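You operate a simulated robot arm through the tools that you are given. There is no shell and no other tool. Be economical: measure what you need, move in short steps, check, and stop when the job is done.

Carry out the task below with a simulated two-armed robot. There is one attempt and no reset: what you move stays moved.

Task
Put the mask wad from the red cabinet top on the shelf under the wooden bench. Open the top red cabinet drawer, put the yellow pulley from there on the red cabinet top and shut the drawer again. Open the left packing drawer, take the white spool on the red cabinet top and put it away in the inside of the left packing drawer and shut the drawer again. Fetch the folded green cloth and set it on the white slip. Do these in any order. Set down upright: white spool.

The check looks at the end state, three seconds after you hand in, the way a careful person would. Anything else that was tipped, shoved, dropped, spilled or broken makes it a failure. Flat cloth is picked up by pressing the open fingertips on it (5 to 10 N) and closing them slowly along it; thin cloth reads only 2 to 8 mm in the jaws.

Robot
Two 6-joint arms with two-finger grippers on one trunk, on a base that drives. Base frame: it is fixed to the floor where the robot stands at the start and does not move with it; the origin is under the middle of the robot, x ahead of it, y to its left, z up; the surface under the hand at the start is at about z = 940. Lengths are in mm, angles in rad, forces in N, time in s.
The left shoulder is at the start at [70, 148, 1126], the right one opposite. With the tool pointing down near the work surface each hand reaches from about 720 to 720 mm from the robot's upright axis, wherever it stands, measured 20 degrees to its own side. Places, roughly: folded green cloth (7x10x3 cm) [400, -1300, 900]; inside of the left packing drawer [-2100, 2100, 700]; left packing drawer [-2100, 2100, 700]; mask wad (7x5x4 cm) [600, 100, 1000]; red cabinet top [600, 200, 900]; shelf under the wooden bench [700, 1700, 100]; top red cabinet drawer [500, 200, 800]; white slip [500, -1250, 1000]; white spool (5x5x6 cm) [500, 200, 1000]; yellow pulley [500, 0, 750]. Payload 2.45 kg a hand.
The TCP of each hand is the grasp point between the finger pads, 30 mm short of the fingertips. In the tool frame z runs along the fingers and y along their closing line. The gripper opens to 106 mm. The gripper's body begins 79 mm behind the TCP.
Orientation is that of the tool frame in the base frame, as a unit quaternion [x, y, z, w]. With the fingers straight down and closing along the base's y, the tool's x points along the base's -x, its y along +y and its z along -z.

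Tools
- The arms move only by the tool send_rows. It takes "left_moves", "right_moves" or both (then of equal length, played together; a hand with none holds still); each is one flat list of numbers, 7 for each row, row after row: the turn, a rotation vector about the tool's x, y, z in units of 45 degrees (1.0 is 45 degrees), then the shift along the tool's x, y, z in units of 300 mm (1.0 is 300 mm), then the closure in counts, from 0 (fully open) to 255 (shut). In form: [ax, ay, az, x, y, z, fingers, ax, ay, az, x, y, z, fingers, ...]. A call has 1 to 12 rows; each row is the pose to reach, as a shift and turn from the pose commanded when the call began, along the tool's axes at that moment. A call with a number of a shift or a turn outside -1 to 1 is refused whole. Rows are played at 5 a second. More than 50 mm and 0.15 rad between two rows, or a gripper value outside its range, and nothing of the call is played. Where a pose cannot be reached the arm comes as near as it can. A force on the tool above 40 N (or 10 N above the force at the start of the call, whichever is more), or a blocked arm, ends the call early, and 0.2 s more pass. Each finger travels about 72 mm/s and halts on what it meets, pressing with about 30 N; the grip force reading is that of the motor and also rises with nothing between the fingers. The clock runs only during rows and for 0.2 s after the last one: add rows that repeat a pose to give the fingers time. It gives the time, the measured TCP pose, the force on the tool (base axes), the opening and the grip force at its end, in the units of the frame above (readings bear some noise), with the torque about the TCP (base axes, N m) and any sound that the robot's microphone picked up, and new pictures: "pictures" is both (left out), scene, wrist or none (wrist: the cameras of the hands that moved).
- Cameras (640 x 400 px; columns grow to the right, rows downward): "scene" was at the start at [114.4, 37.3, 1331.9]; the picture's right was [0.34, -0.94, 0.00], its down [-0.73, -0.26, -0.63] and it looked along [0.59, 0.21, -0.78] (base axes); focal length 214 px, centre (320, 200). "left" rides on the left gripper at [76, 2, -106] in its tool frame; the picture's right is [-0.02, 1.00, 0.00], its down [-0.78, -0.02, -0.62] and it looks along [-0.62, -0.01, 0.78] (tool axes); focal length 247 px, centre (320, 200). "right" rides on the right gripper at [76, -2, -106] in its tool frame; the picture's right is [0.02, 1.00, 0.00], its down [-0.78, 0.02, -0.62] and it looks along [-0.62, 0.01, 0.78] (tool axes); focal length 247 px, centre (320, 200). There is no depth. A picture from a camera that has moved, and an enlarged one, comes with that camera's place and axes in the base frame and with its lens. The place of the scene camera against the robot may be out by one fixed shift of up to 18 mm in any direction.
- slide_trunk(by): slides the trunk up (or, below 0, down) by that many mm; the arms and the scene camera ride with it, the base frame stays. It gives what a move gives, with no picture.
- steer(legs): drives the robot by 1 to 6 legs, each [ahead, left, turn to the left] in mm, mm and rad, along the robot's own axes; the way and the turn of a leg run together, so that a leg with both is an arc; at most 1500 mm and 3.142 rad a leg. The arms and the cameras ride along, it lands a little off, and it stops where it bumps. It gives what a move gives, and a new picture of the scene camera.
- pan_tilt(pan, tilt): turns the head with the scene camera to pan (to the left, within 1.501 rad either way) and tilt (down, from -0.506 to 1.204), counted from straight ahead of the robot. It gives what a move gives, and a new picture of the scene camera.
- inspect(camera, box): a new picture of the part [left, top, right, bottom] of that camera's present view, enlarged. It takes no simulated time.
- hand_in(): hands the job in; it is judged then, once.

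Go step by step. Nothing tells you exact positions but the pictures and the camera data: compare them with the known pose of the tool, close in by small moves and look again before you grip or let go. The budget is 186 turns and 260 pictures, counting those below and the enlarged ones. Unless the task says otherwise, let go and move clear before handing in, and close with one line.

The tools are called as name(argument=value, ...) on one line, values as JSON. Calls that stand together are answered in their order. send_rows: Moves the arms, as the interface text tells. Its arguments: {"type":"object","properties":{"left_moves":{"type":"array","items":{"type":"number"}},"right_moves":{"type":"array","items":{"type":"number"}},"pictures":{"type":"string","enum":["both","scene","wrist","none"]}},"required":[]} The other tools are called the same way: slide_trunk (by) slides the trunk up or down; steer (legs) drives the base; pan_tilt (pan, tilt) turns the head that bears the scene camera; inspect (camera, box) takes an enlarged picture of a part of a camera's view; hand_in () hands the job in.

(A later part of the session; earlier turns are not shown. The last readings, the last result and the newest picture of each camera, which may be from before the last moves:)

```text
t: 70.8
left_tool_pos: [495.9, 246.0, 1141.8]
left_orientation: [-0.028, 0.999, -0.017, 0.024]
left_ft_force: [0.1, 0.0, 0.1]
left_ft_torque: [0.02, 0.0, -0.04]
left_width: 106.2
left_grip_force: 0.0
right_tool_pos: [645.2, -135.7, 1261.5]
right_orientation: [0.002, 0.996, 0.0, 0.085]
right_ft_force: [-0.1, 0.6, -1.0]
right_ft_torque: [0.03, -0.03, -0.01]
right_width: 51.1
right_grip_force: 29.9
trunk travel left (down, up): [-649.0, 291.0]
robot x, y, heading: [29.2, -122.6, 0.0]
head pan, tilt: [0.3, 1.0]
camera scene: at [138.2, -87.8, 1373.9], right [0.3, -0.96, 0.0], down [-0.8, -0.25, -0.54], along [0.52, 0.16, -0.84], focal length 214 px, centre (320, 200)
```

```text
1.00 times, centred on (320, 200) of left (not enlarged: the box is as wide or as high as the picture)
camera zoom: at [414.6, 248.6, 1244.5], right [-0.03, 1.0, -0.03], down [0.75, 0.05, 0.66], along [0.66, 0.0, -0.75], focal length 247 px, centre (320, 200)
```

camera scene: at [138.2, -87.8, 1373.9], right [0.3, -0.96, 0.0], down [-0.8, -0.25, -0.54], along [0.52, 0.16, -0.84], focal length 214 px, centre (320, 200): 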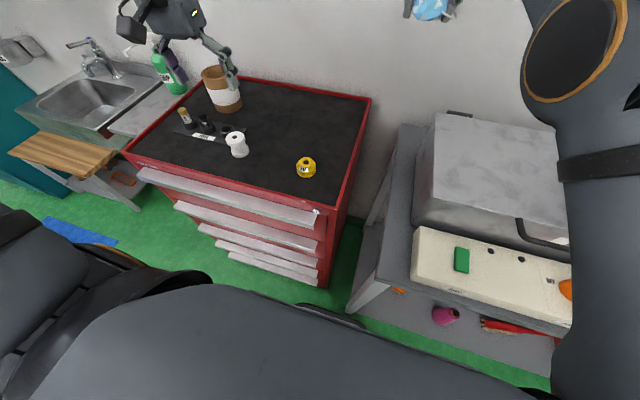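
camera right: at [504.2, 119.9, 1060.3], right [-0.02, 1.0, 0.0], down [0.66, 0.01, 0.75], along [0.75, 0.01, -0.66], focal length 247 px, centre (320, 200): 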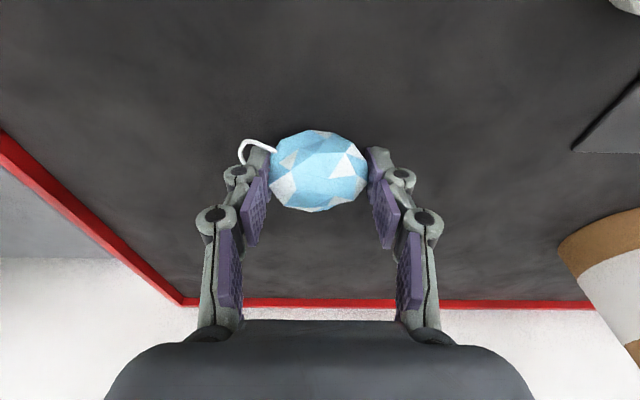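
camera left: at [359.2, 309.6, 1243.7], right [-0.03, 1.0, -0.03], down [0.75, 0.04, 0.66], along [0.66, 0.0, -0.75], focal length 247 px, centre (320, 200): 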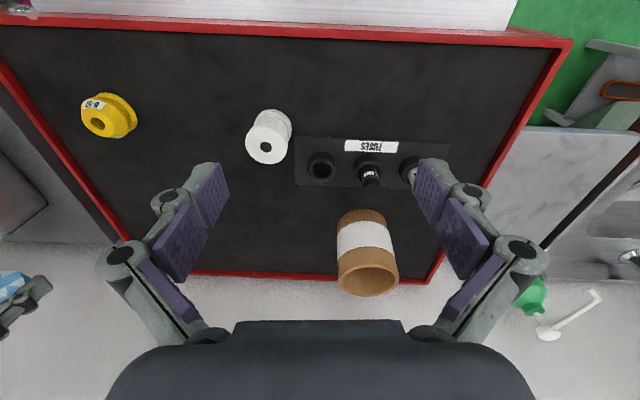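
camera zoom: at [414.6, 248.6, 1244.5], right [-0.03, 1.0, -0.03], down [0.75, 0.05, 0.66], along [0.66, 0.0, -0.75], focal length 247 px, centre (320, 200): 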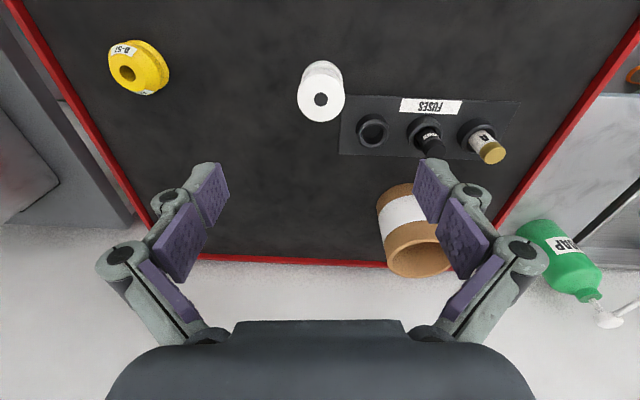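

send_rows(right_moves=[0, 0, 0, 0, 0.05, -0.13, 220, 0, 0, 0, 0, 0.1, -0.26, 220, 0, 0, 0, 0, 0.15, -0.4, 220], left_moves=[0, 0, 0, 0.007, 0, 0, 40, 0, 0, 0, 0.007, 0, 0, 80, 0, 0, 0, 0.007, 0, 0, 80], pictures="none")

slide_trunk(by=-130)

inspect(camera="left", box=[0, 0, 640, 400])

inspect(camera="scene", box=[0, 0, 640, 400])

```text
t: 71.6
left_tool_pos: [497.8, 245.6, 1140.4]
left_orientation: [-0.028, 0.999, -0.016, 0.023]
left_ft_force: [0.6, 0.3, -0.2]
left_ft_torque: [-0.01, 0.0, 0.0]
left_width: 72.7
left_grip_force: 0.0
right_tool_pos: [613.9, -124.8, 1301.8]
right_orientation: [0.003, 0.996, 0.001, 0.086]
right_ft_force: [-0.5, 0.4, -0.7]
right_ft_torque: [0.0, 0.05, -0.02]
right_width: 51.2
right_grip_force: 29.8
right hand out of reach, approached as far as the arm can: row 1, 2, 3
trunk travel left (down, up): [-649.0, 291.0]
robot x, y, heading: [28.7, -121.4, -0.0]
head pan, tilt: [0.3, 1.0]
```

```text
t: 73.2
left_tool_pos: [494.8, 246.7, 1011.7]
left_orientation: [-0.028, 0.999, -0.014, 0.023]
left_ft_force: [-0.4, 0.6, 0.1]
left_ft_torque: [-0.04, -0.01, 0.02]
left_width: 72.5
left_grip_force: 0.1
right_tool_pos: [611.8, -122.3, 1172.4]
right_orientation: [0.001, 0.996, 0.0, 0.087]
right_ft_force: [0.8, -0.1, -1.0]
right_ft_torque: [-0.01, 0.03, 0.01]
right_width: 50.5
right_grip_force: 29.9
trunk travel left (down, up): [-519.0, 421.0]
robot x, y, heading: [32.1, -121.3, 0.006]
head pan, tilt: [0.3, 1.0]
```

```text
1.00 times, centred on (320, 200) of left (not enlarged: the box is as wide or as high as the picture)
camera zoom: at [414.1, 247.4, 1114.5], right [-0.03, 1.0, -0.03], down [0.75, 0.04, 0.66], along [0.66, 0.0, -0.75], focal length 247 px, centre (320, 200)
```

zoom: 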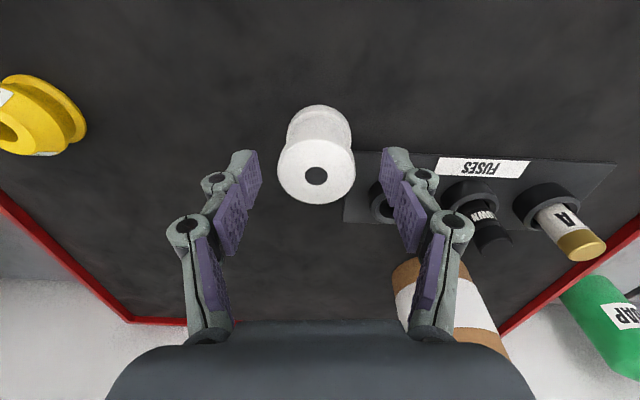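

```text
1.00 times, centred on (320, 200) of scene (not enlarged: the box is as wide or as high as the picture)
camera zoom: at [139.7, -89.3, 1243.8], right [0.3, -0.96, 0.0], down [-0.8, -0.25, -0.54], along [0.52, 0.16, -0.84], focal length 214 px, centre (320, 200)
```

zoom: 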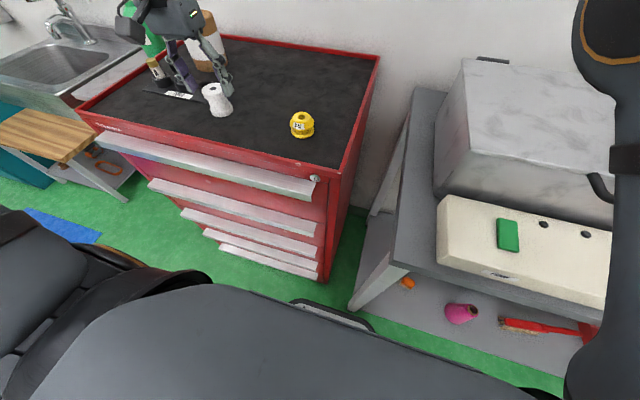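

slide_trunk(by=-29)

send_rows(left_moves=[0, 0, 0, 0, -0.007, 0, 90, 0, 0, 0, 0, -0.007, 0, 110, 0, 0, 0, 0, -0.007, 0, 130, 0, 0, 0, 0, -0.007, 0, 170, 0, 0, 0, 0, -0.007, 0, 200, 0, 0, 0, 0, -0.007, 0, 200], pictures="both")

```text
t: 74.0
left_tool_pos: [493.8, 246.6, 983.4]
left_orientation: [-0.028, 0.999, -0.015, 0.024]
left_ft_force: [0.4, 0.4, 0.2]
left_ft_torque: [0.0, -0.01, 0.0]
left_width: 72.6
left_grip_force: 0.0
right_tool_pos: [610.0, -122.6, 1142.6]
right_orientation: [0.001, 0.996, 0.0, 0.088]
right_ft_force: [-0.9, -0.5, 0.3]
right_ft_torque: [0.04, 0.0, 0.0]
right_width: 50.6
right_grip_force: 30.2
trunk travel left (down, up): [-490.0, 450.0]
robot x, y, heading: [29.5, -120.5, -0.003]
head pan, tilt: [0.3, 1.0]
```

```text
t: 75.4
left_tool_pos: [495.4, 244.1, 982.9]
left_orientation: [-0.027, 0.999, -0.015, 0.024]
left_ft_force: [0.0, -0.4, 0.3]
left_ft_torque: [-0.05, -0.01, 0.01]
left_width: 45.7
left_grip_force: 30.2
right_tool_pos: [610.6, -122.9, 1144.0]
right_orientation: [0.002, 0.996, 0.0, 0.086]
right_ft_force: [-0.6, -0.1, -0.4]
right_ft_torque: [-0.02, 0.03, 0.0]
right_width: 50.6
right_grip_force: 29.9
trunk travel left (down, up): [-490.0, 450.0]
robot x, y, heading: [32.4, -121.7, 0.0]
head pan, tilt: [0.3, 1.0]
camera scene: at [139.6, -89.4, 1214.8], right [0.3, -0.96, 0.0], down [-0.8, -0.25, -0.54], along [0.52, 0.16, -0.84], focal length 214 px, centre (320, 200)
camera left: at [414.0, 245.3, 1085.8], right [-0.03, 1.0, -0.03], down [0.75, 0.04, 0.66], along [0.66, 0.0, -0.75], focal length 247 px, centre (320, 200)
```

scene: 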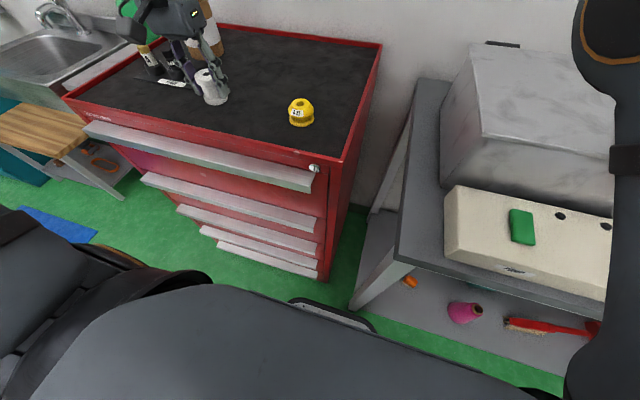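
left: 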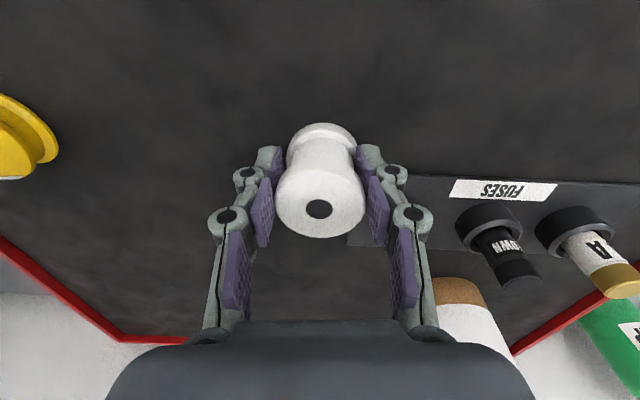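

The spool is held. I'll lift both, back away and drive toward the bench to have a look.

slide_trunk(by=200)

steer(legs=[[-330, 0, 0], [0, 1100, 0]])

pan_tilt(pan=0.5, tilt=0.8)

```text
t: 77.5
left_tool_pos: [494.9, 245.5, 1183.6]
left_orientation: [-0.029, 0.999, -0.016, 0.023]
left_ft_force: [-0.1, -0.7, -1.4]
left_ft_torque: [0.01, -0.02, 0.01]
left_width: 45.7
left_grip_force: 30.1
right_tool_pos: [611.3, -123.6, 1343.2]
right_orientation: [0.002, 0.996, 0.001, 0.087]
right_ft_force: [0.0, 0.3, -0.5]
right_ft_torque: [-0.02, -0.03, -0.01]
right_width: 50.1
right_grip_force: 30.0
trunk travel left (down, up): [-690.0, 250.0]
robot x, y, heading: [32.0, -121.7, 0.002]
head pan, tilt: [0.3, 1.0]
```

```text
t: 85.0
left_tool_pos: [167.1, 1344.1, 1182.3]
left_orientation: [-0.025, 0.999, -0.015, 0.023]
left_ft_force: [-0.7, 1.1, -0.2]
left_ft_torque: [-0.01, 0.01, -0.03]
left_width: 44.0
left_grip_force: 30.0
right_tool_pos: [283.4, 976.0, 1343.8]
right_orientation: [0.005, 0.996, 0.0, 0.086]
right_ft_force: [-0.5, -0.6, 0.4]
right_ft_torque: [-0.02, 0.01, 0.0]
right_width: 50.7
right_grip_force: 30.3
trunk travel left (down, up): [-690.0, 250.0]
robot x, y, heading: [-296.1, 981.9, -0.009]
head pan, tilt: [0.3, 1.0]
camera scene: at [-188.4, 1012.4, 1414.8], right [0.29, -0.96, 0.0], down [-0.81, -0.24, -0.54], along [0.52, 0.16, -0.84], focal length 214 px, centre (320, 200)
```

scene: 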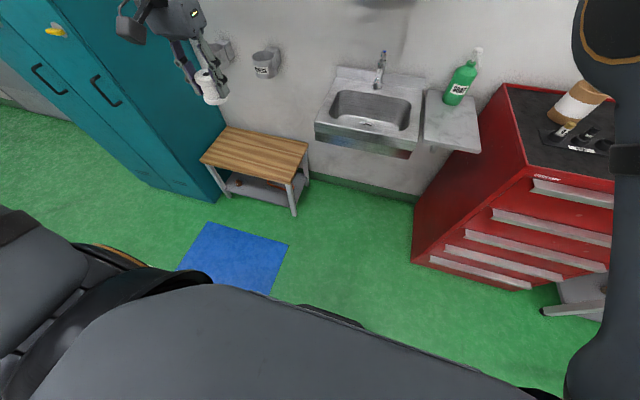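

```text
t: 85.7
left_tool_pos: [168.1, 1344.3, 1181.6]
left_orientation: [-0.025, 0.999, -0.016, 0.023]
left_ft_force: [-0.2, -0.2, -0.6]
left_ft_torque: [-0.01, 0.02, 0.04]
left_width: 44.1
left_grip_force: 30.3
right_tool_pos: [283.4, 976.3, 1343.2]
right_orientation: [0.004, 0.996, 0.0, 0.086]
right_ft_force: [-0.1, 0.1, 0.2]
right_ft_torque: [-0.02, -0.01, -0.01]
right_width: 50.6
right_grip_force: 30.0
trunk travel left (down, up): [-690.0, 250.0]
robot x, y, heading: [-304.6, 982.1, -0.008]
head pan, tilt: [0.499, 0.799]
camera scene: at [-184.1, 1031.2, 1429.9], right [0.47, -0.88, 0.0], down [-0.63, -0.34, -0.7], along [0.61, 0.33, -0.72], focal length 214 px, centre (320, 200)
```

scene: 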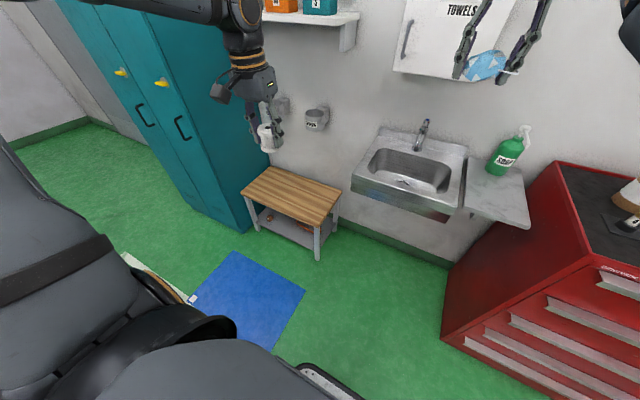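

The bench spans x≈495–800 and y≈1415–1985, with its top at about z 410 and the shelf near 100–145. I'll pitch the right hand forward, raise the left and move in front.

send_rows(right_moves=[0, -0.16, 0, 0, 0, 0, 220, 0, -0.32, 0, 0, 0, 0, 220, 0, -0.48, 0, 0, 0, 0, 220, 0, -0.64, 0, 0, 0, 0, 220, 0, -0.8, 0, 0, 0, 0, 220], left_moves=[0, 0, 0, 0, 0, -0.1, 200, 0, 0, 0, 0, 0, -0.2, 200, 0, 0, 0, 0, 0, -0.3, 200, 0, 0, 0, 0, 0, -0.4, 200, 0, 0, 0, 0, 0, -0.5, 200], pictures="none")

steer(legs=[[0, 500, 0]])

slide_trunk(by=-500)

pan_tilt(pan=0.0, tilt=0.65)

inspect(camera="right", box=[0, 0, 640, 400])

```text
t: 86.9
left_tool_pos: [126.6, 1384.1, 1303.6]
left_orientation: [-0.025, 0.999, -0.016, 0.026]
left_ft_force: [0.0, -0.2, -2.1]
left_ft_torque: [-0.01, 0.03, 0.0]
left_width: 44.2
left_grip_force: 29.7
left hand out of reach, approached as far as the arm can: row 1, 2, 3, 4, 5
right_tool_pos: [338.8, 989.9, 1419.6]
right_orientation: [0.021, 0.949, 0.005, 0.314]
right_ft_force: [-0.5, 0.4, 0.3]
right_ft_torque: [0.01, -0.01, 0.0]
right_width: 50.7
right_grip_force: 29.7
right hand out of reach, approached as far as the arm can: row 1, 2, 3, 4, 5
trunk travel left (down, up): [-690.0, 250.0]
robot x, y, heading: [-300.1, 983.0, -0.003]
head pan, tilt: [0.499, 0.799]
```

```text
t: 89.8
left_tool_pos: [206.2, 1929.7, 1287.5]
left_orientation: [-0.023, 0.999, -0.024, 0.015]
left_ft_force: [0.1, 2.2, -1.8]
left_ft_torque: [0.0, 0.06, -0.02]
left_width: 44.0
left_grip_force: 29.2
right_tool_pos: [404.1, 1527.3, 1401.8]
right_orientation: [0.02, 0.949, 0.004, 0.314]
right_ft_force: [-0.5, 0.7, 0.1]
right_ft_torque: [-0.04, 0.03, -0.05]
right_width: 50.5
right_grip_force: 30.5
trunk travel left (down, up): [-690.0, 250.0]
robot x, y, heading: [-244.7, 1527.2, -0.006]
head pan, tilt: [0.499, 0.799]
stopped in leg 1: the robot was blocked; the commanded pose is now the measured one
camera scene: at [-143.7, 1574.8, 1432.9], right [0.47, -0.88, 0.01], down [-0.63, -0.34, -0.7], along [0.62, 0.33, -0.71], focal length 214 px, centre (320, 200)
```

scene: 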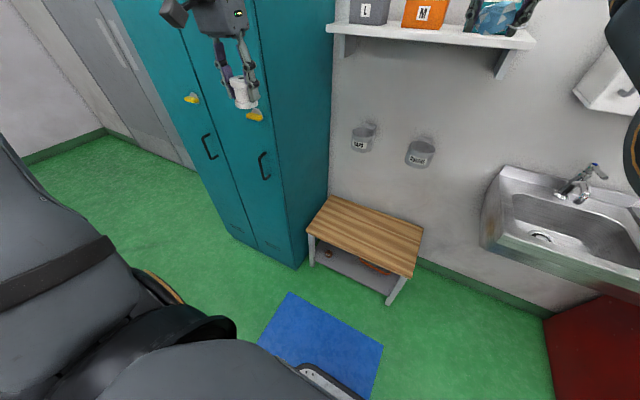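

```text
refused: -500 is not a number from -400 to 400
```

```text
t: 90.8
left_tool_pos: [203.3, 1928.2, 1291.1]
left_orientation: [-0.024, 0.999, -0.022, 0.017]
left_ft_force: [-0.5, -0.7, 0.0]
left_ft_torque: [0.0, 0.01, -0.01]
left_width: 44.1
left_grip_force: 30.0
right_tool_pos: [400.2, 1525.5, 1404.2]
right_orientation: [0.022, 0.949, 0.004, 0.316]
right_ft_force: [0.0, -0.5, 1.3]
right_ft_torque: [0.01, 0.02, 0.04]
right_width: 50.8
right_grip_force: 29.9
trunk travel left (down, up): [-690.0, 250.0]
robot x, y, heading: [-245.3, 1525.4, -0.01]
head pan, tilt: [0.0, 0.649]
camera scene: at [-131.3, 1534.1, 1446.0], right [-0.01, -1.0, 0.0], down [-0.59, 0.0, -0.8], along [0.8, 0.0, -0.59], focal length 214 px, centre (320, 200)
```

scene: 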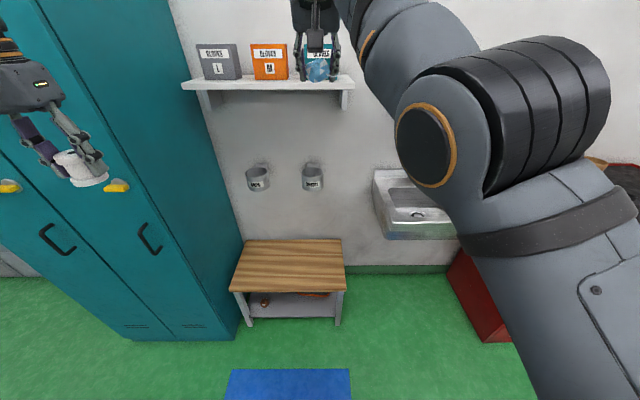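

```text
1.00 times, centred on (320, 200) of right (not enlarged: the box is as wide or as high as the picture)
camera zoom: at [276.7, 1526.6, 1442.9], right [0.02, 1.0, 0.01], down [0.26, -0.01, 0.97], along [0.97, -0.02, -0.26], focal length 247 px, centre (320, 200)
```

zoom: 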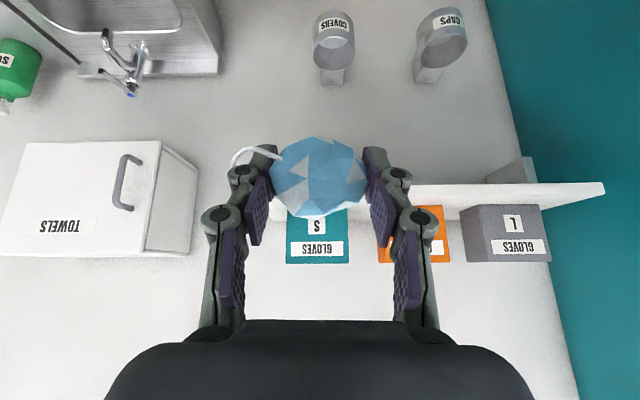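

inspect(camera="left", box=[0, 0, 640, 400])

inspect(camera="scene", box=[0, 20, 200, 220])

```text
1.00 times, centred on (320, 200) of left (not enlarged: the box is as wide or as high as the picture)
camera zoom: at [124.1, 1930.7, 1394.2], right [-0.03, 1.0, -0.05], down [0.76, 0.05, 0.65], along [0.65, -0.02, -0.76], focal length 247 px, centre (320, 200)
```

zoom: 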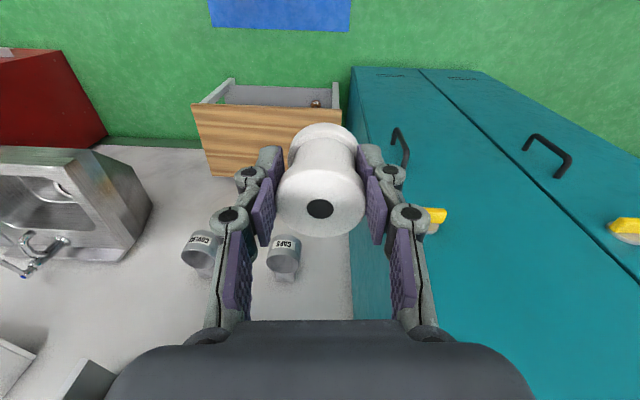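

```text
2.00 times, centred on (100, 120) of scene
camera zoom: at [-131.3, 1534.1, 1446.0], right [-0.01, -1.0, 0.0], down [-0.59, 0.0, -0.8], along [0.8, 0.0, -0.59], focal length 429 px, centre (760, 360)
```

zoom: 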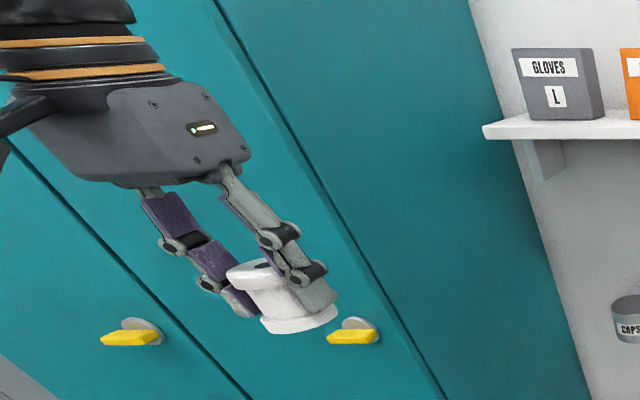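

pan_tilt(pan=1.2, tilt=0.7)

pan_tilt(pan=0.0, tilt=1.15)

```text
t: 92.2
left_tool_pos: [203.7, 1928.4, 1289.5]
left_orientation: [-0.024, 0.999, -0.023, 0.017]
left_ft_force: [-0.4, 0.3, -2.0]
left_ft_torque: [0.01, 0.0, -0.01]
left_width: 44.2
left_grip_force: 29.9
right_tool_pos: [400.6, 1525.7, 1403.2]
right_orientation: [0.022, 0.949, 0.004, 0.314]
right_ft_force: [-0.4, -1.3, -0.3]
right_ft_torque: [0.0, -0.01, 0.0]
right_width: 50.6
right_grip_force: 29.8
trunk travel left (down, up): [-690.0, 250.0]
robot x, y, heading: [-243.9, 1526.2, -0.009]
head pan, tilt: [1.201, 0.7]
camera scene: at [-185.9, 1614.2, 1441.0], right [0.93, -0.37, 0.01], down [-0.23, -0.6, -0.77], along [0.29, 0.71, -0.64], focal length 214 px, centre (320, 200)
```

scene: 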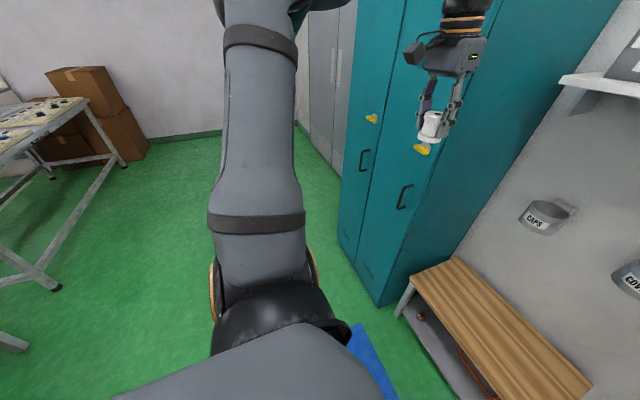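

```text
t: 93.5
left_tool_pos: [203.9, 1927.8, 1290.6]
left_orientation: [-0.024, 0.999, -0.023, 0.016]
left_ft_force: [-0.1, 0.0, -0.8]
left_ft_torque: [0.02, 0.0, 0.0]
left_width: 43.8
left_grip_force: 30.0
right_tool_pos: [402.0, 1525.7, 1403.3]
right_orientation: [0.021, 0.949, 0.004, 0.314]
right_ft_force: [-0.1, 1.0, -0.3]
right_ft_torque: [0.0, 0.0, 0.03]
right_width: 50.1
right_grip_force: 29.9
trunk travel left (down, up): [-690.0, 250.0]
robot x, y, heading: [-245.9, 1523.6, -0.004]
head pan, tilt: [0.0, 1.15]
camera scene: at [-157.1, 1534.9, 1408.2], right [-0.01, -1.0, 0.0], down [-0.91, 0.01, -0.42], along [0.42, 0.0, -0.91], focal length 214 px, centre (320, 200)
```

scene: 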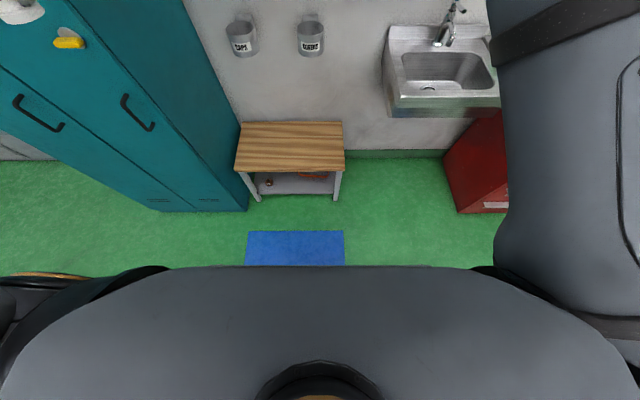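

slide_trunk(by=-400)

slide_trunk(by=-285)

pan_tilt(pan=0.1, tilt=0.6)

```text
t: 97.4
left_tool_pos: [204.0, 1927.7, 891.6]
left_orientation: [-0.024, 0.999, -0.019, 0.017]
left_ft_force: [-0.3, -0.1, -0.6]
left_ft_torque: [0.0, -0.01, -0.01]
left_width: 44.3
left_grip_force: 30.5
right_tool_pos: [403.8, 1527.1, 1004.3]
right_orientation: [0.021, 0.949, 0.004, 0.314]
right_ft_force: [-0.1, -0.8, 0.9]
right_ft_torque: [-0.02, -0.03, -0.02]
right_width: 50.3
right_grip_force: 29.7
trunk travel left (down, up): [-290.0, 650.0]
robot x, y, heading: [-244.2, 1522.1, -0.004]
head pan, tilt: [0.0, 1.15]
```

```text
t: 100.3
left_tool_pos: [205.3, 1927.2, 608.6]
left_orientation: [-0.024, 0.999, -0.016, 0.016]
left_ft_force: [0.8, -0.1, -1.4]
left_ft_torque: [-0.01, 0.0, -0.01]
left_width: 44.1
left_grip_force: 29.8
right_tool_pos: [405.0, 1527.1, 720.5]
right_orientation: [0.022, 0.949, 0.004, 0.314]
right_ft_force: [0.4, -0.3, -0.1]
right_ft_torque: [-0.01, -0.01, 0.0]
right_width: 50.0
right_grip_force: 29.6
trunk travel left (down, up): [-5.0, 935.0]
robot x, y, heading: [-246.6, 1523.1, -0.007]
head pan, tilt: [0.0, 1.15]
```

```text
t: 101.2
left_tool_pos: [205.5, 1927.2, 608.1]
left_orientation: [-0.024, 0.999, -0.016, 0.017]
left_ft_force: [0.4, -0.5, -1.3]
left_ft_torque: [0.0, 0.01, 0.01]
left_width: 43.9
left_grip_force: 30.1
right_tool_pos: [405.0, 1526.9, 721.0]
right_orientation: [0.021, 0.949, 0.004, 0.315]
right_ft_force: [-0.2, 0.4, -0.3]
right_ft_torque: [0.01, 0.02, 0.03]
right_width: 50.0
right_grip_force: 30.1
trunk travel left (down, up): [-5.0, 935.0]
robot x, y, heading: [-240.1, 1526.9, -0.009]
head pan, tilt: [0.099, 0.6]
camera scene: at [-121.3, 1543.5, 765.2], right [0.09, -1.0, 0.0], down [-0.55, -0.05, -0.83], along [0.83, 0.08, -0.56], focal length 214 px, centre (320, 200)
```

scene: 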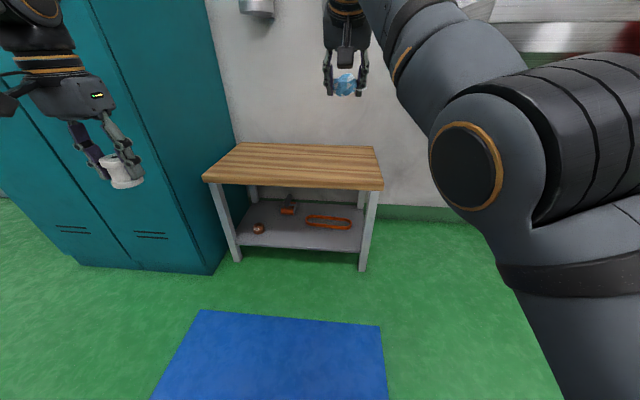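

There's a free spot on the shelf at about (560, 1530, 103), in front of the orange ring. I'll back off slightly, lower the right hand, then drive it in under the top.

steer(legs=[[-90, 0, 0]])

send_rows(right_moves=[0, 0, 0, 0.08, 0, 0.107, 220, 0, 0, 0, 0.16, 0, 0.214, 220, 0, 0, 0, 0.24, 0, 0.321, 220, 0, 0, 0, 0.32, 0, 0.428, 220, 0, 0, 0, 0.4, 0, 0.535, 220, 0, 0, 0, 0.48, 0, 0.642, 220, 0, 0, 0, 0.556, 0, 0.75, 220], pictures="none")

send_rows(right_moves=[0, 0, 0, 0.08, 0, 0.107, 220, 0, 0, 0, 0.16, 0, 0.214, 220, 0, 0, 0, 0.24, 0, 0.321, 220, 0, 0, 0, 0.32, 0, 0.428, 220, 0, 0, 0, 0.4, 0, 0.535, 220], pictures="both")

```text
t: 102.3
left_tool_pos: [115.6, 1928.3, 607.0]
left_orientation: [-0.024, 0.999, -0.015, 0.016]
left_ft_force: [0.0, 0.0, -1.9]
left_ft_torque: [0.0, 0.01, 0.02]
left_width: 44.4
left_grip_force: 30.2
right_tool_pos: [316.8, 1531.1, 721.3]
right_orientation: [0.021, 0.95, 0.004, 0.313]
right_ft_force: [0.4, -0.1, 0.4]
right_ft_torque: [-0.03, -0.02, -0.01]
right_width: 49.4
right_grip_force: 29.8
trunk travel left (down, up): [-5.0, 935.0]
robot x, y, heading: [-334.1, 1526.2, -0.003]
head pan, tilt: [0.099, 0.6]
camera scene: at [-203.4, 1545.2, 761.9], right [0.09, -1.0, 0.0], down [-0.56, -0.05, -0.83], along [0.82, 0.08, -0.56], focal length 214 px, centre (320, 200)
```

scene: 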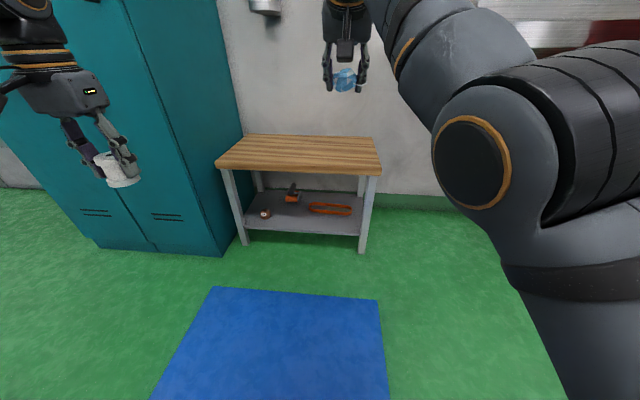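

```text
t: 103.9
left_tool_pos: [112.9, 1929.4, 607.5]
left_orientation: [-0.024, 0.999, -0.017, 0.017]
left_ft_force: [-0.4, 0.0, -0.4]
left_ft_torque: [-0.01, -0.04, -0.01]
left_width: 44.2
left_grip_force: 29.9
right_tool_pos: [412.2, 1552.4, 515.6]
right_orientation: [0.021, 0.949, 0.004, 0.313]
right_ft_force: [0.2, 0.5, 0.9]
right_ft_torque: [-0.01, -0.03, -0.02]
right_width: 49.6
right_grip_force: 30.4
right hand out of reach, approached as far as the arm can: row 1, 2, 3, 4, 5, 6, 7
trunk travel left (down, up): [-5.0, 935.0]
robot x, y, heading: [-335.5, 1524.2, -0.005]
head pan, tilt: [0.099, 0.6]
```

```text
t: 105.1
left_tool_pos: [114.9, 1928.2, 606.9]
left_orientation: [-0.025, 0.999, -0.016, 0.017]
left_ft_force: [0.6, 0.0, -1.4]
left_ft_torque: [0.04, 0.05, -0.02]
left_width: 43.8
left_grip_force: 30.0
right_tool_pos: [433.3, 1552.7, 311.5]
right_orientation: [0.02, 0.95, 0.004, 0.313]
right_ft_force: [-0.3, 0.1, 0.4]
right_ft_torque: [0.0, 0.05, 0.0]
right_width: 49.0
right_grip_force: 29.5
right hand out of reach, approached as far as the arm can: row 1, 2, 3, 4, 5
trunk travel left (down, up): [-5.0, 935.0]
robot x, y, heading: [-335.7, 1523.4, -0.003]
head pan, tilt: [0.099, 0.6]
camera scene: at [-203.4, 1545.3, 761.9], right [0.09, -1.0, 0.0], down [-0.56, -0.05, -0.82], along [0.82, 0.08, -0.57], focal length 214 px, centre (320, 200)
camera right: at [309.7, 1553.9, 351.9], right [0.02, 1.0, 0.01], down [0.26, -0.01, 0.97], along [0.97, -0.02, -0.26], focal length 247 px, centre (320, 200)
```

scene: 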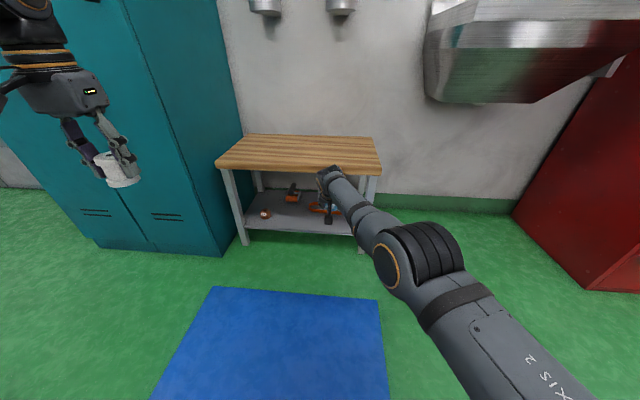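
right: 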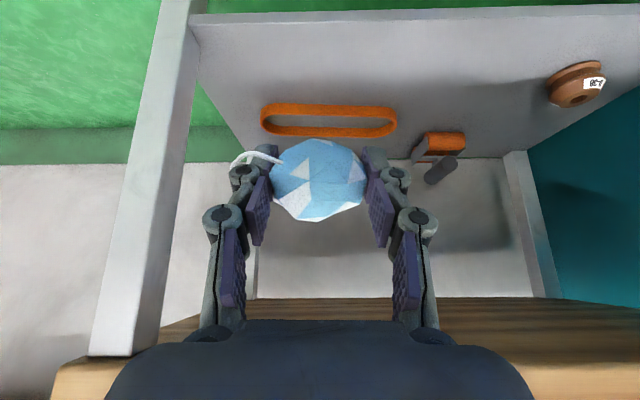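

The view shows the shelf's front edge at x≈505 and the ring's front at x≈645. I'll lower further outside the bench, then drive forward.

send_rows(right_moves=[0, 0, 0, 0.08, 0, 0.107, 220, 0, 0, 0, 0.16, 0, 0.214, 220, 0, 0, 0, 0.25, 0, 0.335, 220], pictures="none")

```text
t: 105.9
left_tool_pos: [114.4, 1929.4, 608.4]
left_orientation: [-0.024, 0.999, -0.017, 0.018]
left_ft_force: [0.0, 1.0, -0.3]
left_ft_torque: [-0.02, 0.0, 0.0]
left_width: 43.9
left_grip_force: 29.9
right_tool_pos: [416.8, 1542.5, 199.6]
right_orientation: [0.02, 0.949, 0.005, 0.314]
right_ft_force: [-0.3, 0.2, -0.2]
right_ft_torque: [0.0, 0.0, -0.02]
right_width: 49.0
right_grip_force: 30.1
right hand out of reach, approached as far as the arm can: row 1, 2, 3
trunk travel left (down, up): [-5.0, 935.0]
robot x, y, heading: [-333.8, 1528.2, -0.005]
head pan, tilt: [0.099, 0.6]
```

send_rows(right_moves=[0, 0, 0, 0.03, 0, 0.04, 220, 0, 0, 0, 0.064, 0, 0.085, 220], pictures="none")

steer(legs=[[100, 0, 0]])

inspect(camera="right", box=[0, 0, 640, 400])

```text
t: 106.5
left_tool_pos: [114.3, 1928.9, 607.3]
left_orientation: [-0.024, 0.999, -0.016, 0.018]
left_ft_force: [0.0, 0.2, -0.9]
left_ft_torque: [-0.02, -0.02, 0.01]
left_width: 44.2
left_grip_force: 30.1
right_tool_pos: [410.1, 1536.2, 168.7]
right_orientation: [0.02, 0.949, 0.004, 0.314]
right_ft_force: [0.0, -0.1, -0.2]
right_ft_torque: [0.04, -0.03, 0.01]
right_width: 49.4
right_grip_force: 30.5
right hand out of reach, approached as far as the arm can: row 2
trunk travel left (down, up): [-5.0, 935.0]
robot x, y, heading: [-337.2, 1525.7, -0.002]
head pan, tilt: [0.099, 0.6]
```

```text
t: 107.7
left_tool_pos: [216.3, 1933.3, 609.0]
left_orientation: [-0.024, 0.999, -0.017, 0.017]
left_ft_force: [0.1, -0.3, -1.3]
left_ft_torque: [0.03, -0.03, 0.0]
left_width: 44.2
left_grip_force: 30.3
right_tool_pos: [508.8, 1537.4, 172.5]
right_orientation: [0.021, 0.949, 0.004, 0.314]
right_ft_force: [0.2, 0.6, 1.0]
right_ft_torque: [0.04, -0.01, 0.01]
right_width: 49.3
right_grip_force: 30.0
trunk travel left (down, up): [-5.0, 935.0]
robot x, y, heading: [-231.5, 1530.0, -0.01]
head pan, tilt: [0.099, 0.6]
camera scene: at [-109.5, 1548.0, 765.4], right [0.09, -1.0, 0.0], down [-0.55, -0.05, -0.83], along [0.83, 0.08, -0.56], focal length 214 px, centre (320, 200)
```

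scene: 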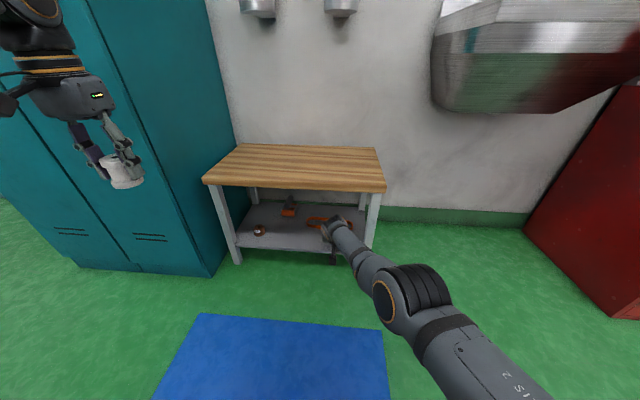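

```text
1.00 times, centred on (320, 200) of right (not enlarged: the box is as wide or as high as the picture)
camera zoom: at [385.1, 1538.3, 212.1], right [0.02, 1.0, 0.01], down [0.26, -0.01, 0.97], along [0.97, -0.02, -0.26], focal length 247 px, centre (320, 200)
```

zoom: 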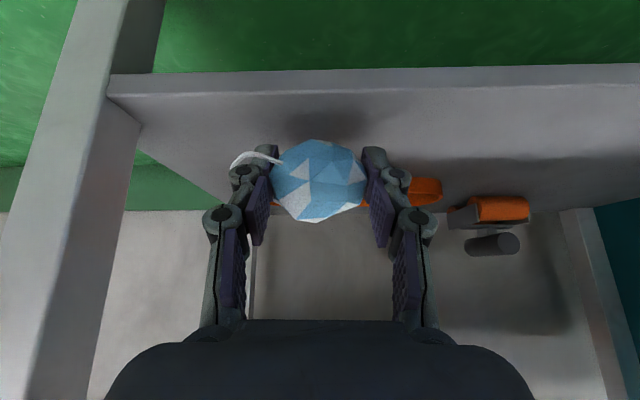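

steer(legs=[[55, 0, 0]])

send_rows(right_moves=[0, 0, 0, 0.02, 0, 0.027, 220, 0, 0, 0, 0.03, 0, 0.04, 220, 0, 0, 0, 0.04, 0, 0.053, 220, 0, 0, 0, 0.05, 0, 0.066, 220], pictures="both")

```text
t: 108.6
left_tool_pos: [275.7, 1933.8, 601.0]
left_orientation: [-0.026, 0.999, -0.021, 0.012]
left_ft_force: [-0.4, 0.0, -0.2]
left_ft_torque: [-0.01, 0.03, -0.03]
left_width: 43.9
left_grip_force: 30.4
right_tool_pos: [560.3, 1536.1, 163.4]
right_orientation: [0.02, 0.951, 0.004, 0.309]
right_ft_force: [1.0, -0.2, 0.2]
right_ft_torque: [0.0, 0.02, -0.01]
right_width: 49.8
right_grip_force: 30.0
trunk travel left (down, up): [-5.0, 935.0]
robot x, y, heading: [-178.0, 1527.6, -0.001]
head pan, tilt: [0.099, 0.6]
camera scene: at [-54.7, 1547.7, 765.4], right [0.09, -1.0, 0.0], down [-0.55, -0.05, -0.83], along [0.83, 0.08, -0.56], focal length 214 px, centre (320, 200)
```

scene: 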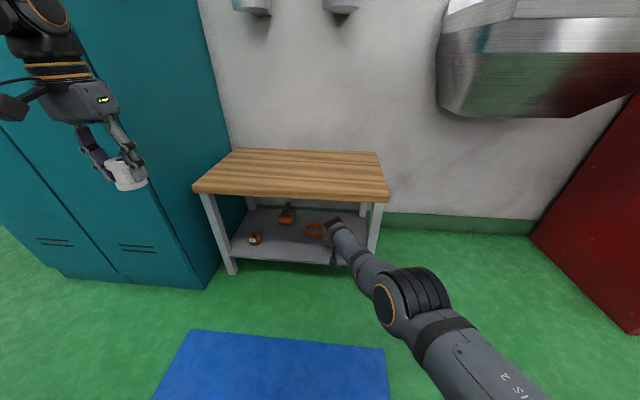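

```text
t: 109.6
left_tool_pos: [285.4, 1934.2, 586.3]
left_orientation: [-0.027, 0.999, -0.029, 0.002]
left_ft_force: [-0.1, -0.7, -0.7]
left_ft_torque: [0.0, -0.02, 0.03]
left_width: 44.1
left_grip_force: 30.2
right_tool_pos: [558.9, 1528.9, 152.7]
right_orientation: [0.02, 0.948, 0.007, 0.319]
right_ft_force: [-4.5, 0.4, 36.7]
right_ft_torque: [-0.01, -0.17, 0.03]
right_width: 51.3
right_grip_force: 30.4
right hand out of reach, approached as far as the arm can: row 2, 3, 4
trunk travel left (down, up): [-5.0, 935.0]
robot x, y, heading: [-178.6, 1525.7, 0.0]
head pan, tilt: [0.099, 0.6]
stopped in row 4 (right hand): the force on the tool passed its limit at 54 N (the readings are from after the stop); the commanded pose is now the measured one
camera scene: at [-59.0, 1547.4, 766.4], right [0.09, -1.0, 0.0], down [-0.55, -0.05, -0.84], along [0.83, 0.08, -0.55], focal length 214 px, centre (320, 200)
camera right: at [435.3, 1529.5, 191.8], right [0.01, 1.0, 0.01], down [0.25, -0.02, 0.97], along [0.97, -0.01, -0.25], focal length 247 px, centre (320, 200)
```

scene: 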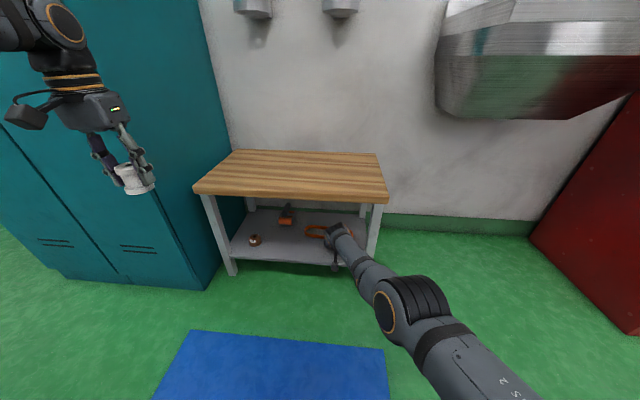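
right: 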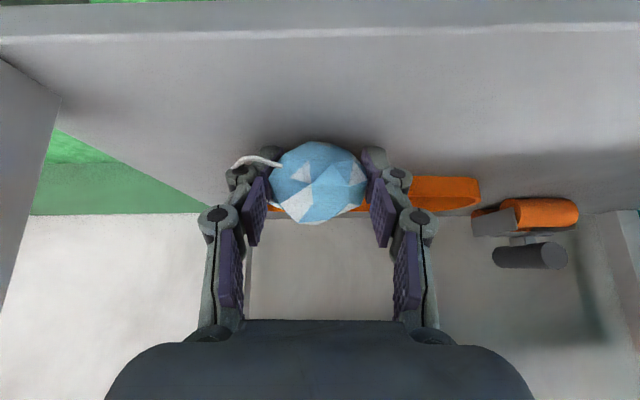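

Contact with the shelf. I'll ease up 1 mm, open gently and check.

send_rows(right_moves=[0, 0, 0, -0.003, 0, -0.004, 220, 0, 0, 0, -0.006, 0, -0.008, 150, 0, 0, 0, -0.006, 0, -0.008, 100, 0, 0, 0, -0.006, 0, -0.008, 60, 0, 0, 0, -0.006, 0, -0.008, 40, 0, 0, 0, -0.006, 0, -0.008, 40], pictures="wrist")

```text
t: 111.0
left_tool_pos: [286.9, 1933.9, 585.2]
left_orientation: [-0.027, 0.999, -0.028, 0.0]
left_ft_force: [0.0, 0.2, -1.1]
left_ft_torque: [0.0, 0.04, 0.01]
left_width: 44.0
left_grip_force: 30.4
right_tool_pos: [553.5, 1528.4, 142.5]
right_orientation: [0.02, 0.952, 0.005, 0.306]
right_ft_force: [-2.1, 0.2, 6.8]
right_ft_torque: [0.02, 0.04, 0.05]
right_width: 93.4
right_grip_force: 3.9
trunk travel left (down, up): [-5.0, 935.0]
robot x, y, heading: [-174.0, 1529.3, -0.005]
head pan, tilt: [0.099, 0.6]
camera right: at [431.0, 1528.7, 184.1], right [0.02, 1.0, 0.01], down [0.27, -0.01, 0.96], along [0.96, -0.01, -0.28], focal length 247 px, centre (320, 200)
```

right: 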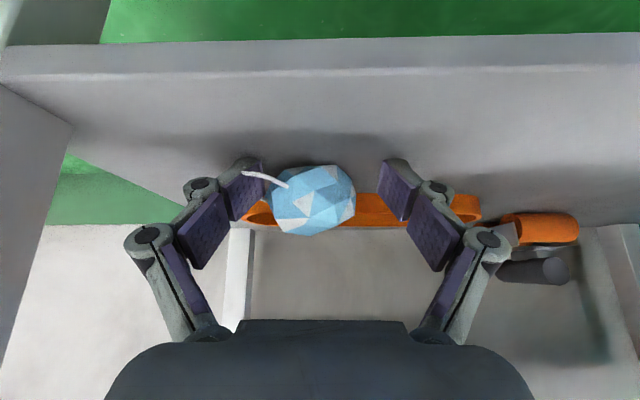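

send_rows(right_moves=[0, 0, 0, 0, 0, -0.01, 20, 0, 0, 0, 0, 0, -0.03, 0, 0, 0, 0, 0, 0, -0.08, 0, 0, 0, 0, 0, 0, -0.15, 0, 0, 0, 0, 0, 0, -0.25, 0], pictures="wrist")

```text
t: 112.2
left_tool_pos: [288.8, 1934.1, 584.6]
left_orientation: [-0.027, 0.999, -0.029, 0.001]
left_ft_force: [0.1, 0.1, -1.1]
left_ft_torque: [0.01, 0.01, 0.01]
left_width: 44.2
left_grip_force: 29.8
right_tool_pos: [562.4, 1547.2, 188.4]
right_orientation: [0.02, 0.951, 0.004, 0.307]
right_ft_force: [-0.6, -0.1, 0.1]
right_ft_torque: [0.01, -0.02, -0.02]
right_width: 105.9
right_grip_force: 0.2
right hand out of reach, approached as far as the arm can: row 2, 3, 4, 5
trunk travel left (down, up): [-5.0, 935.0]
robot x, y, heading: [-176.6, 1526.8, -0.011]
head pan, tilt: [0.099, 0.6]
camera right: at [439.1, 1549.1, 229.7], right [0.02, 1.0, 0.01], down [0.27, -0.01, 0.96], along [0.96, -0.01, -0.27], focal length 247 px, centre (320, 200)
```

right: 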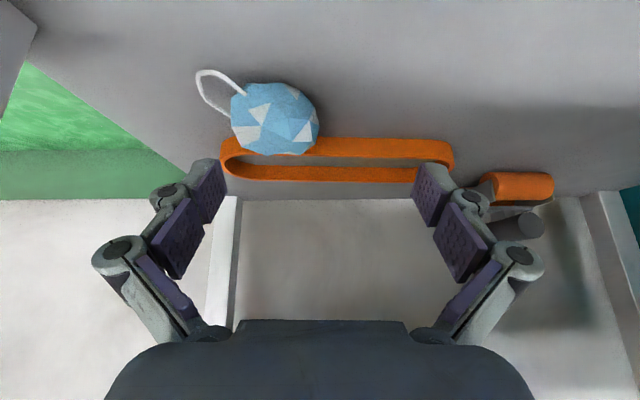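

The mask is on the shelf. Backing straight out.

steer(legs=[[-260, 0, 0]])

inspect(camera="scene", box=[180, 120, 420, 280])

inspect(camera="left", box=[0, 0, 640, 400])

```text
t: 114.0
left_tool_pos: [29.7, 1935.1, 584.8]
left_orientation: [-0.025, 0.999, -0.024, 0.001]
left_ft_force: [-0.7, 0.1, -0.8]
left_ft_torque: [0.03, -0.01, 0.02]
left_width: 44.1
left_grip_force: 29.3
right_tool_pos: [306.3, 1552.4, 185.4]
right_orientation: [0.019, 0.952, 0.005, 0.306]
right_ft_force: [1.2, 0.6, 0.3]
right_ft_torque: [0.02, 0.02, 0.0]
right_width: 105.9
right_grip_force: 0.0
trunk travel left (down, up): [-5.0, 935.0]
robot x, y, heading: [-436.2, 1532.4, -0.003]
head pan, tilt: [0.099, 0.6]
camera scene: at [-305.4, 1548.9, 761.8], right [0.09, -1.0, 0.0], down [-0.56, -0.05, -0.82], along [0.82, 0.08, -0.57], focal length 214 px, centre (320, 200)
```

scene: 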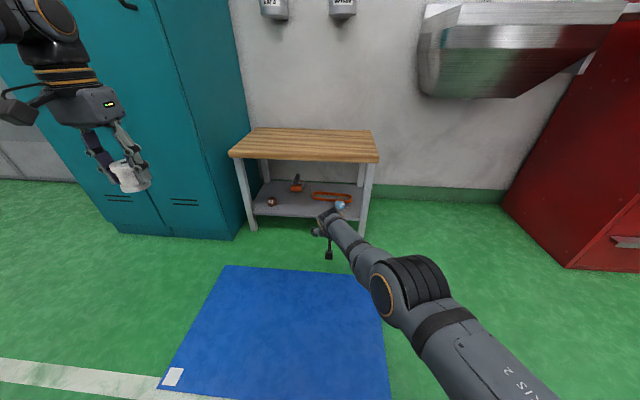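

```text
2.50 times, centred on (300, 200) of scene
camera zoom: at [-305.4, 1548.9, 761.8], right [0.09, -1.0, 0.0], down [-0.56, -0.05, -0.82], along [0.82, 0.08, -0.57], focal length 536 px, centre (370, 200)
```

zoom: 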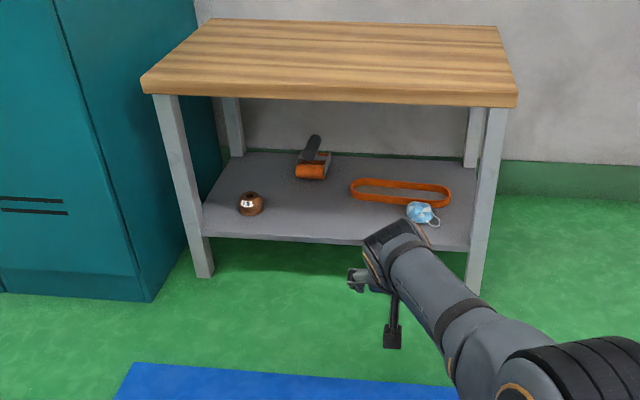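

```text
1.00 times, centred on (320, 200) of left (not enlarged: the box is as wide or as high as the picture)
camera zoom: at [-45.7, 1938.1, 691.6], right [-0.03, 1.0, -0.05], down [0.78, 0.06, 0.62], along [0.62, -0.02, -0.78], focal length 247 px, centre (320, 200)
```

zoom: 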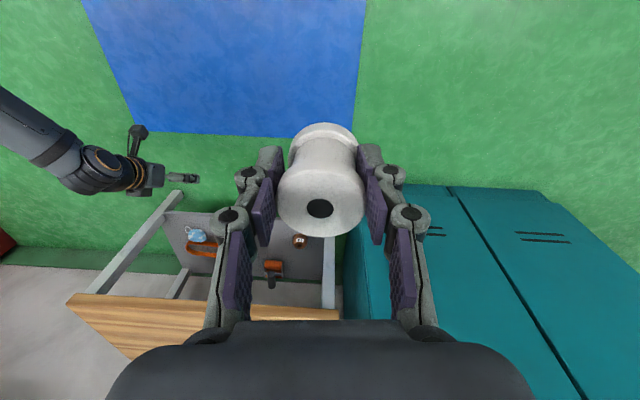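

The mask is placed well. I'll raise up and turn toward the packing station to look at it.

slide_trunk(by=400)

send_rows(right_moves=[0, 0, 0, -0.08, 0, -0.107, 0, 0, 0, 0, -0.16, 0, -0.214, 0, 0, 0, 0, -0.24, 0, -0.321, 0, 0, 0, 0, -0.32, 0, -0.428, 0, 0, 0, 0, -0.4, 0, -0.535, 0, 0, 0, 0, -0.48, 0, -0.642, 0, 0, 0, 0, -0.556, 0, -0.75, 0], pictures="none")

slide_trunk(by=200)

pan_tilt(pan=1.45, tilt=0.4)

```text
t: 117.9
left_tool_pos: [30.2, 1935.4, 985.3]
left_orientation: [-0.026, 0.999, -0.025, 0.0]
left_ft_force: [0.2, -0.6, -1.8]
left_ft_torque: [0.0, 0.01, -0.01]
left_width: 43.9
left_grip_force: 30.1
right_tool_pos: [306.5, 1551.3, 585.5]
right_orientation: [0.019, 0.952, 0.005, 0.306]
right_ft_force: [0.4, -0.4, -0.1]
right_ft_torque: [-0.01, -0.03, 0.0]
right_width: 105.9
right_grip_force: 0.0
trunk travel left (down, up): [-405.0, 535.0]
robot x, y, heading: [-437.2, 1527.1, -0.003]
head pan, tilt: [0.099, 0.6]
```

```text
t: 119.5
left_tool_pos: [29.3, 1935.8, 985.8]
left_orientation: [-0.027, 0.999, -0.024, 0.001]
left_ft_force: [0.5, -0.1, -1.2]
left_ft_torque: [0.01, -0.06, 0.03]
left_width: 44.2
left_grip_force: 30.0
right_tool_pos: [321.2, 1549.4, 867.3]
right_orientation: [0.019, 0.952, 0.004, 0.305]
right_ft_force: [0.2, 0.2, 0.1]
right_ft_torque: [-0.01, -0.01, 0.01]
right_width: 105.9
right_grip_force: 0.0
right hand out of reach, approached as far as the arm can: row 1, 2, 3, 4, 5, 6, 7
trunk travel left (down, up): [-405.0, 535.0]
robot x, y, heading: [-439.0, 1528.5, -0.006]
head pan, tilt: [0.099, 0.6]
```

```text
t: 121.6
left_tool_pos: [30.1, 1935.5, 1184.9]
left_orientation: [-0.026, 0.999, -0.024, 0.0]
left_ft_force: [-0.5, 0.0, -1.9]
left_ft_torque: [-0.02, 0.02, 0.03]
left_width: 44.1
left_grip_force: 30.2
right_tool_pos: [322.8, 1549.3, 1067.4]
right_orientation: [0.019, 0.952, 0.004, 0.305]
right_ft_force: [-0.6, 0.2, -0.1]
right_ft_torque: [0.02, -0.05, -0.03]
right_width: 106.0
right_grip_force: 0.1
trunk travel left (down, up): [-605.0, 335.0]
robot x, y, heading: [-435.6, 1528.9, -0.001]
head pan, tilt: [0.099, 0.6]
```

```text
t: 123.1
left_tool_pos: [30.3, 1936.0, 1185.4]
left_orientation: [-0.026, 0.999, -0.023, 0.0]
left_ft_force: [-0.6, 0.3, -1.2]
left_ft_torque: [0.0, -0.01, -0.03]
left_width: 44.0
left_grip_force: 30.8
right_tool_pos: [321.7, 1549.9, 1066.6]
right_orientation: [0.02, 0.952, 0.004, 0.305]
right_ft_force: [-0.3, -0.2, 1.3]
right_ft_torque: [0.0, -0.01, 0.02]
right_width: 105.8
right_grip_force: 0.0
trunk travel left (down, up): [-605.0, 335.0]
robot x, y, heading: [-438.2, 1528.5, -0.005]
head pan, tilt: [1.45, 0.4]
camera scene: at [-381.5, 1632.6, 1380.0], right [0.99, -0.13, 0.0], down [-0.05, -0.39, -0.92], along [0.12, 0.91, -0.39], focal length 214 px, centre (320, 200)
```

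scene: 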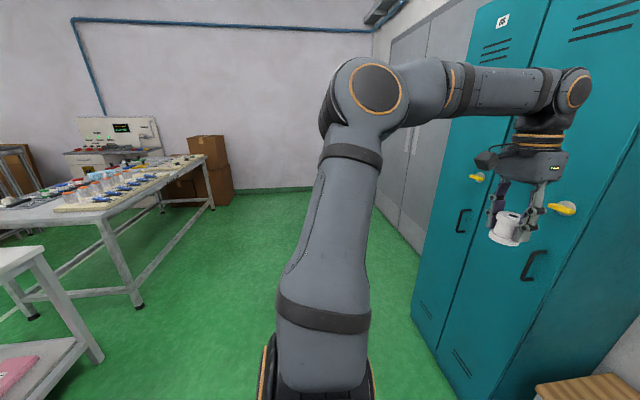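

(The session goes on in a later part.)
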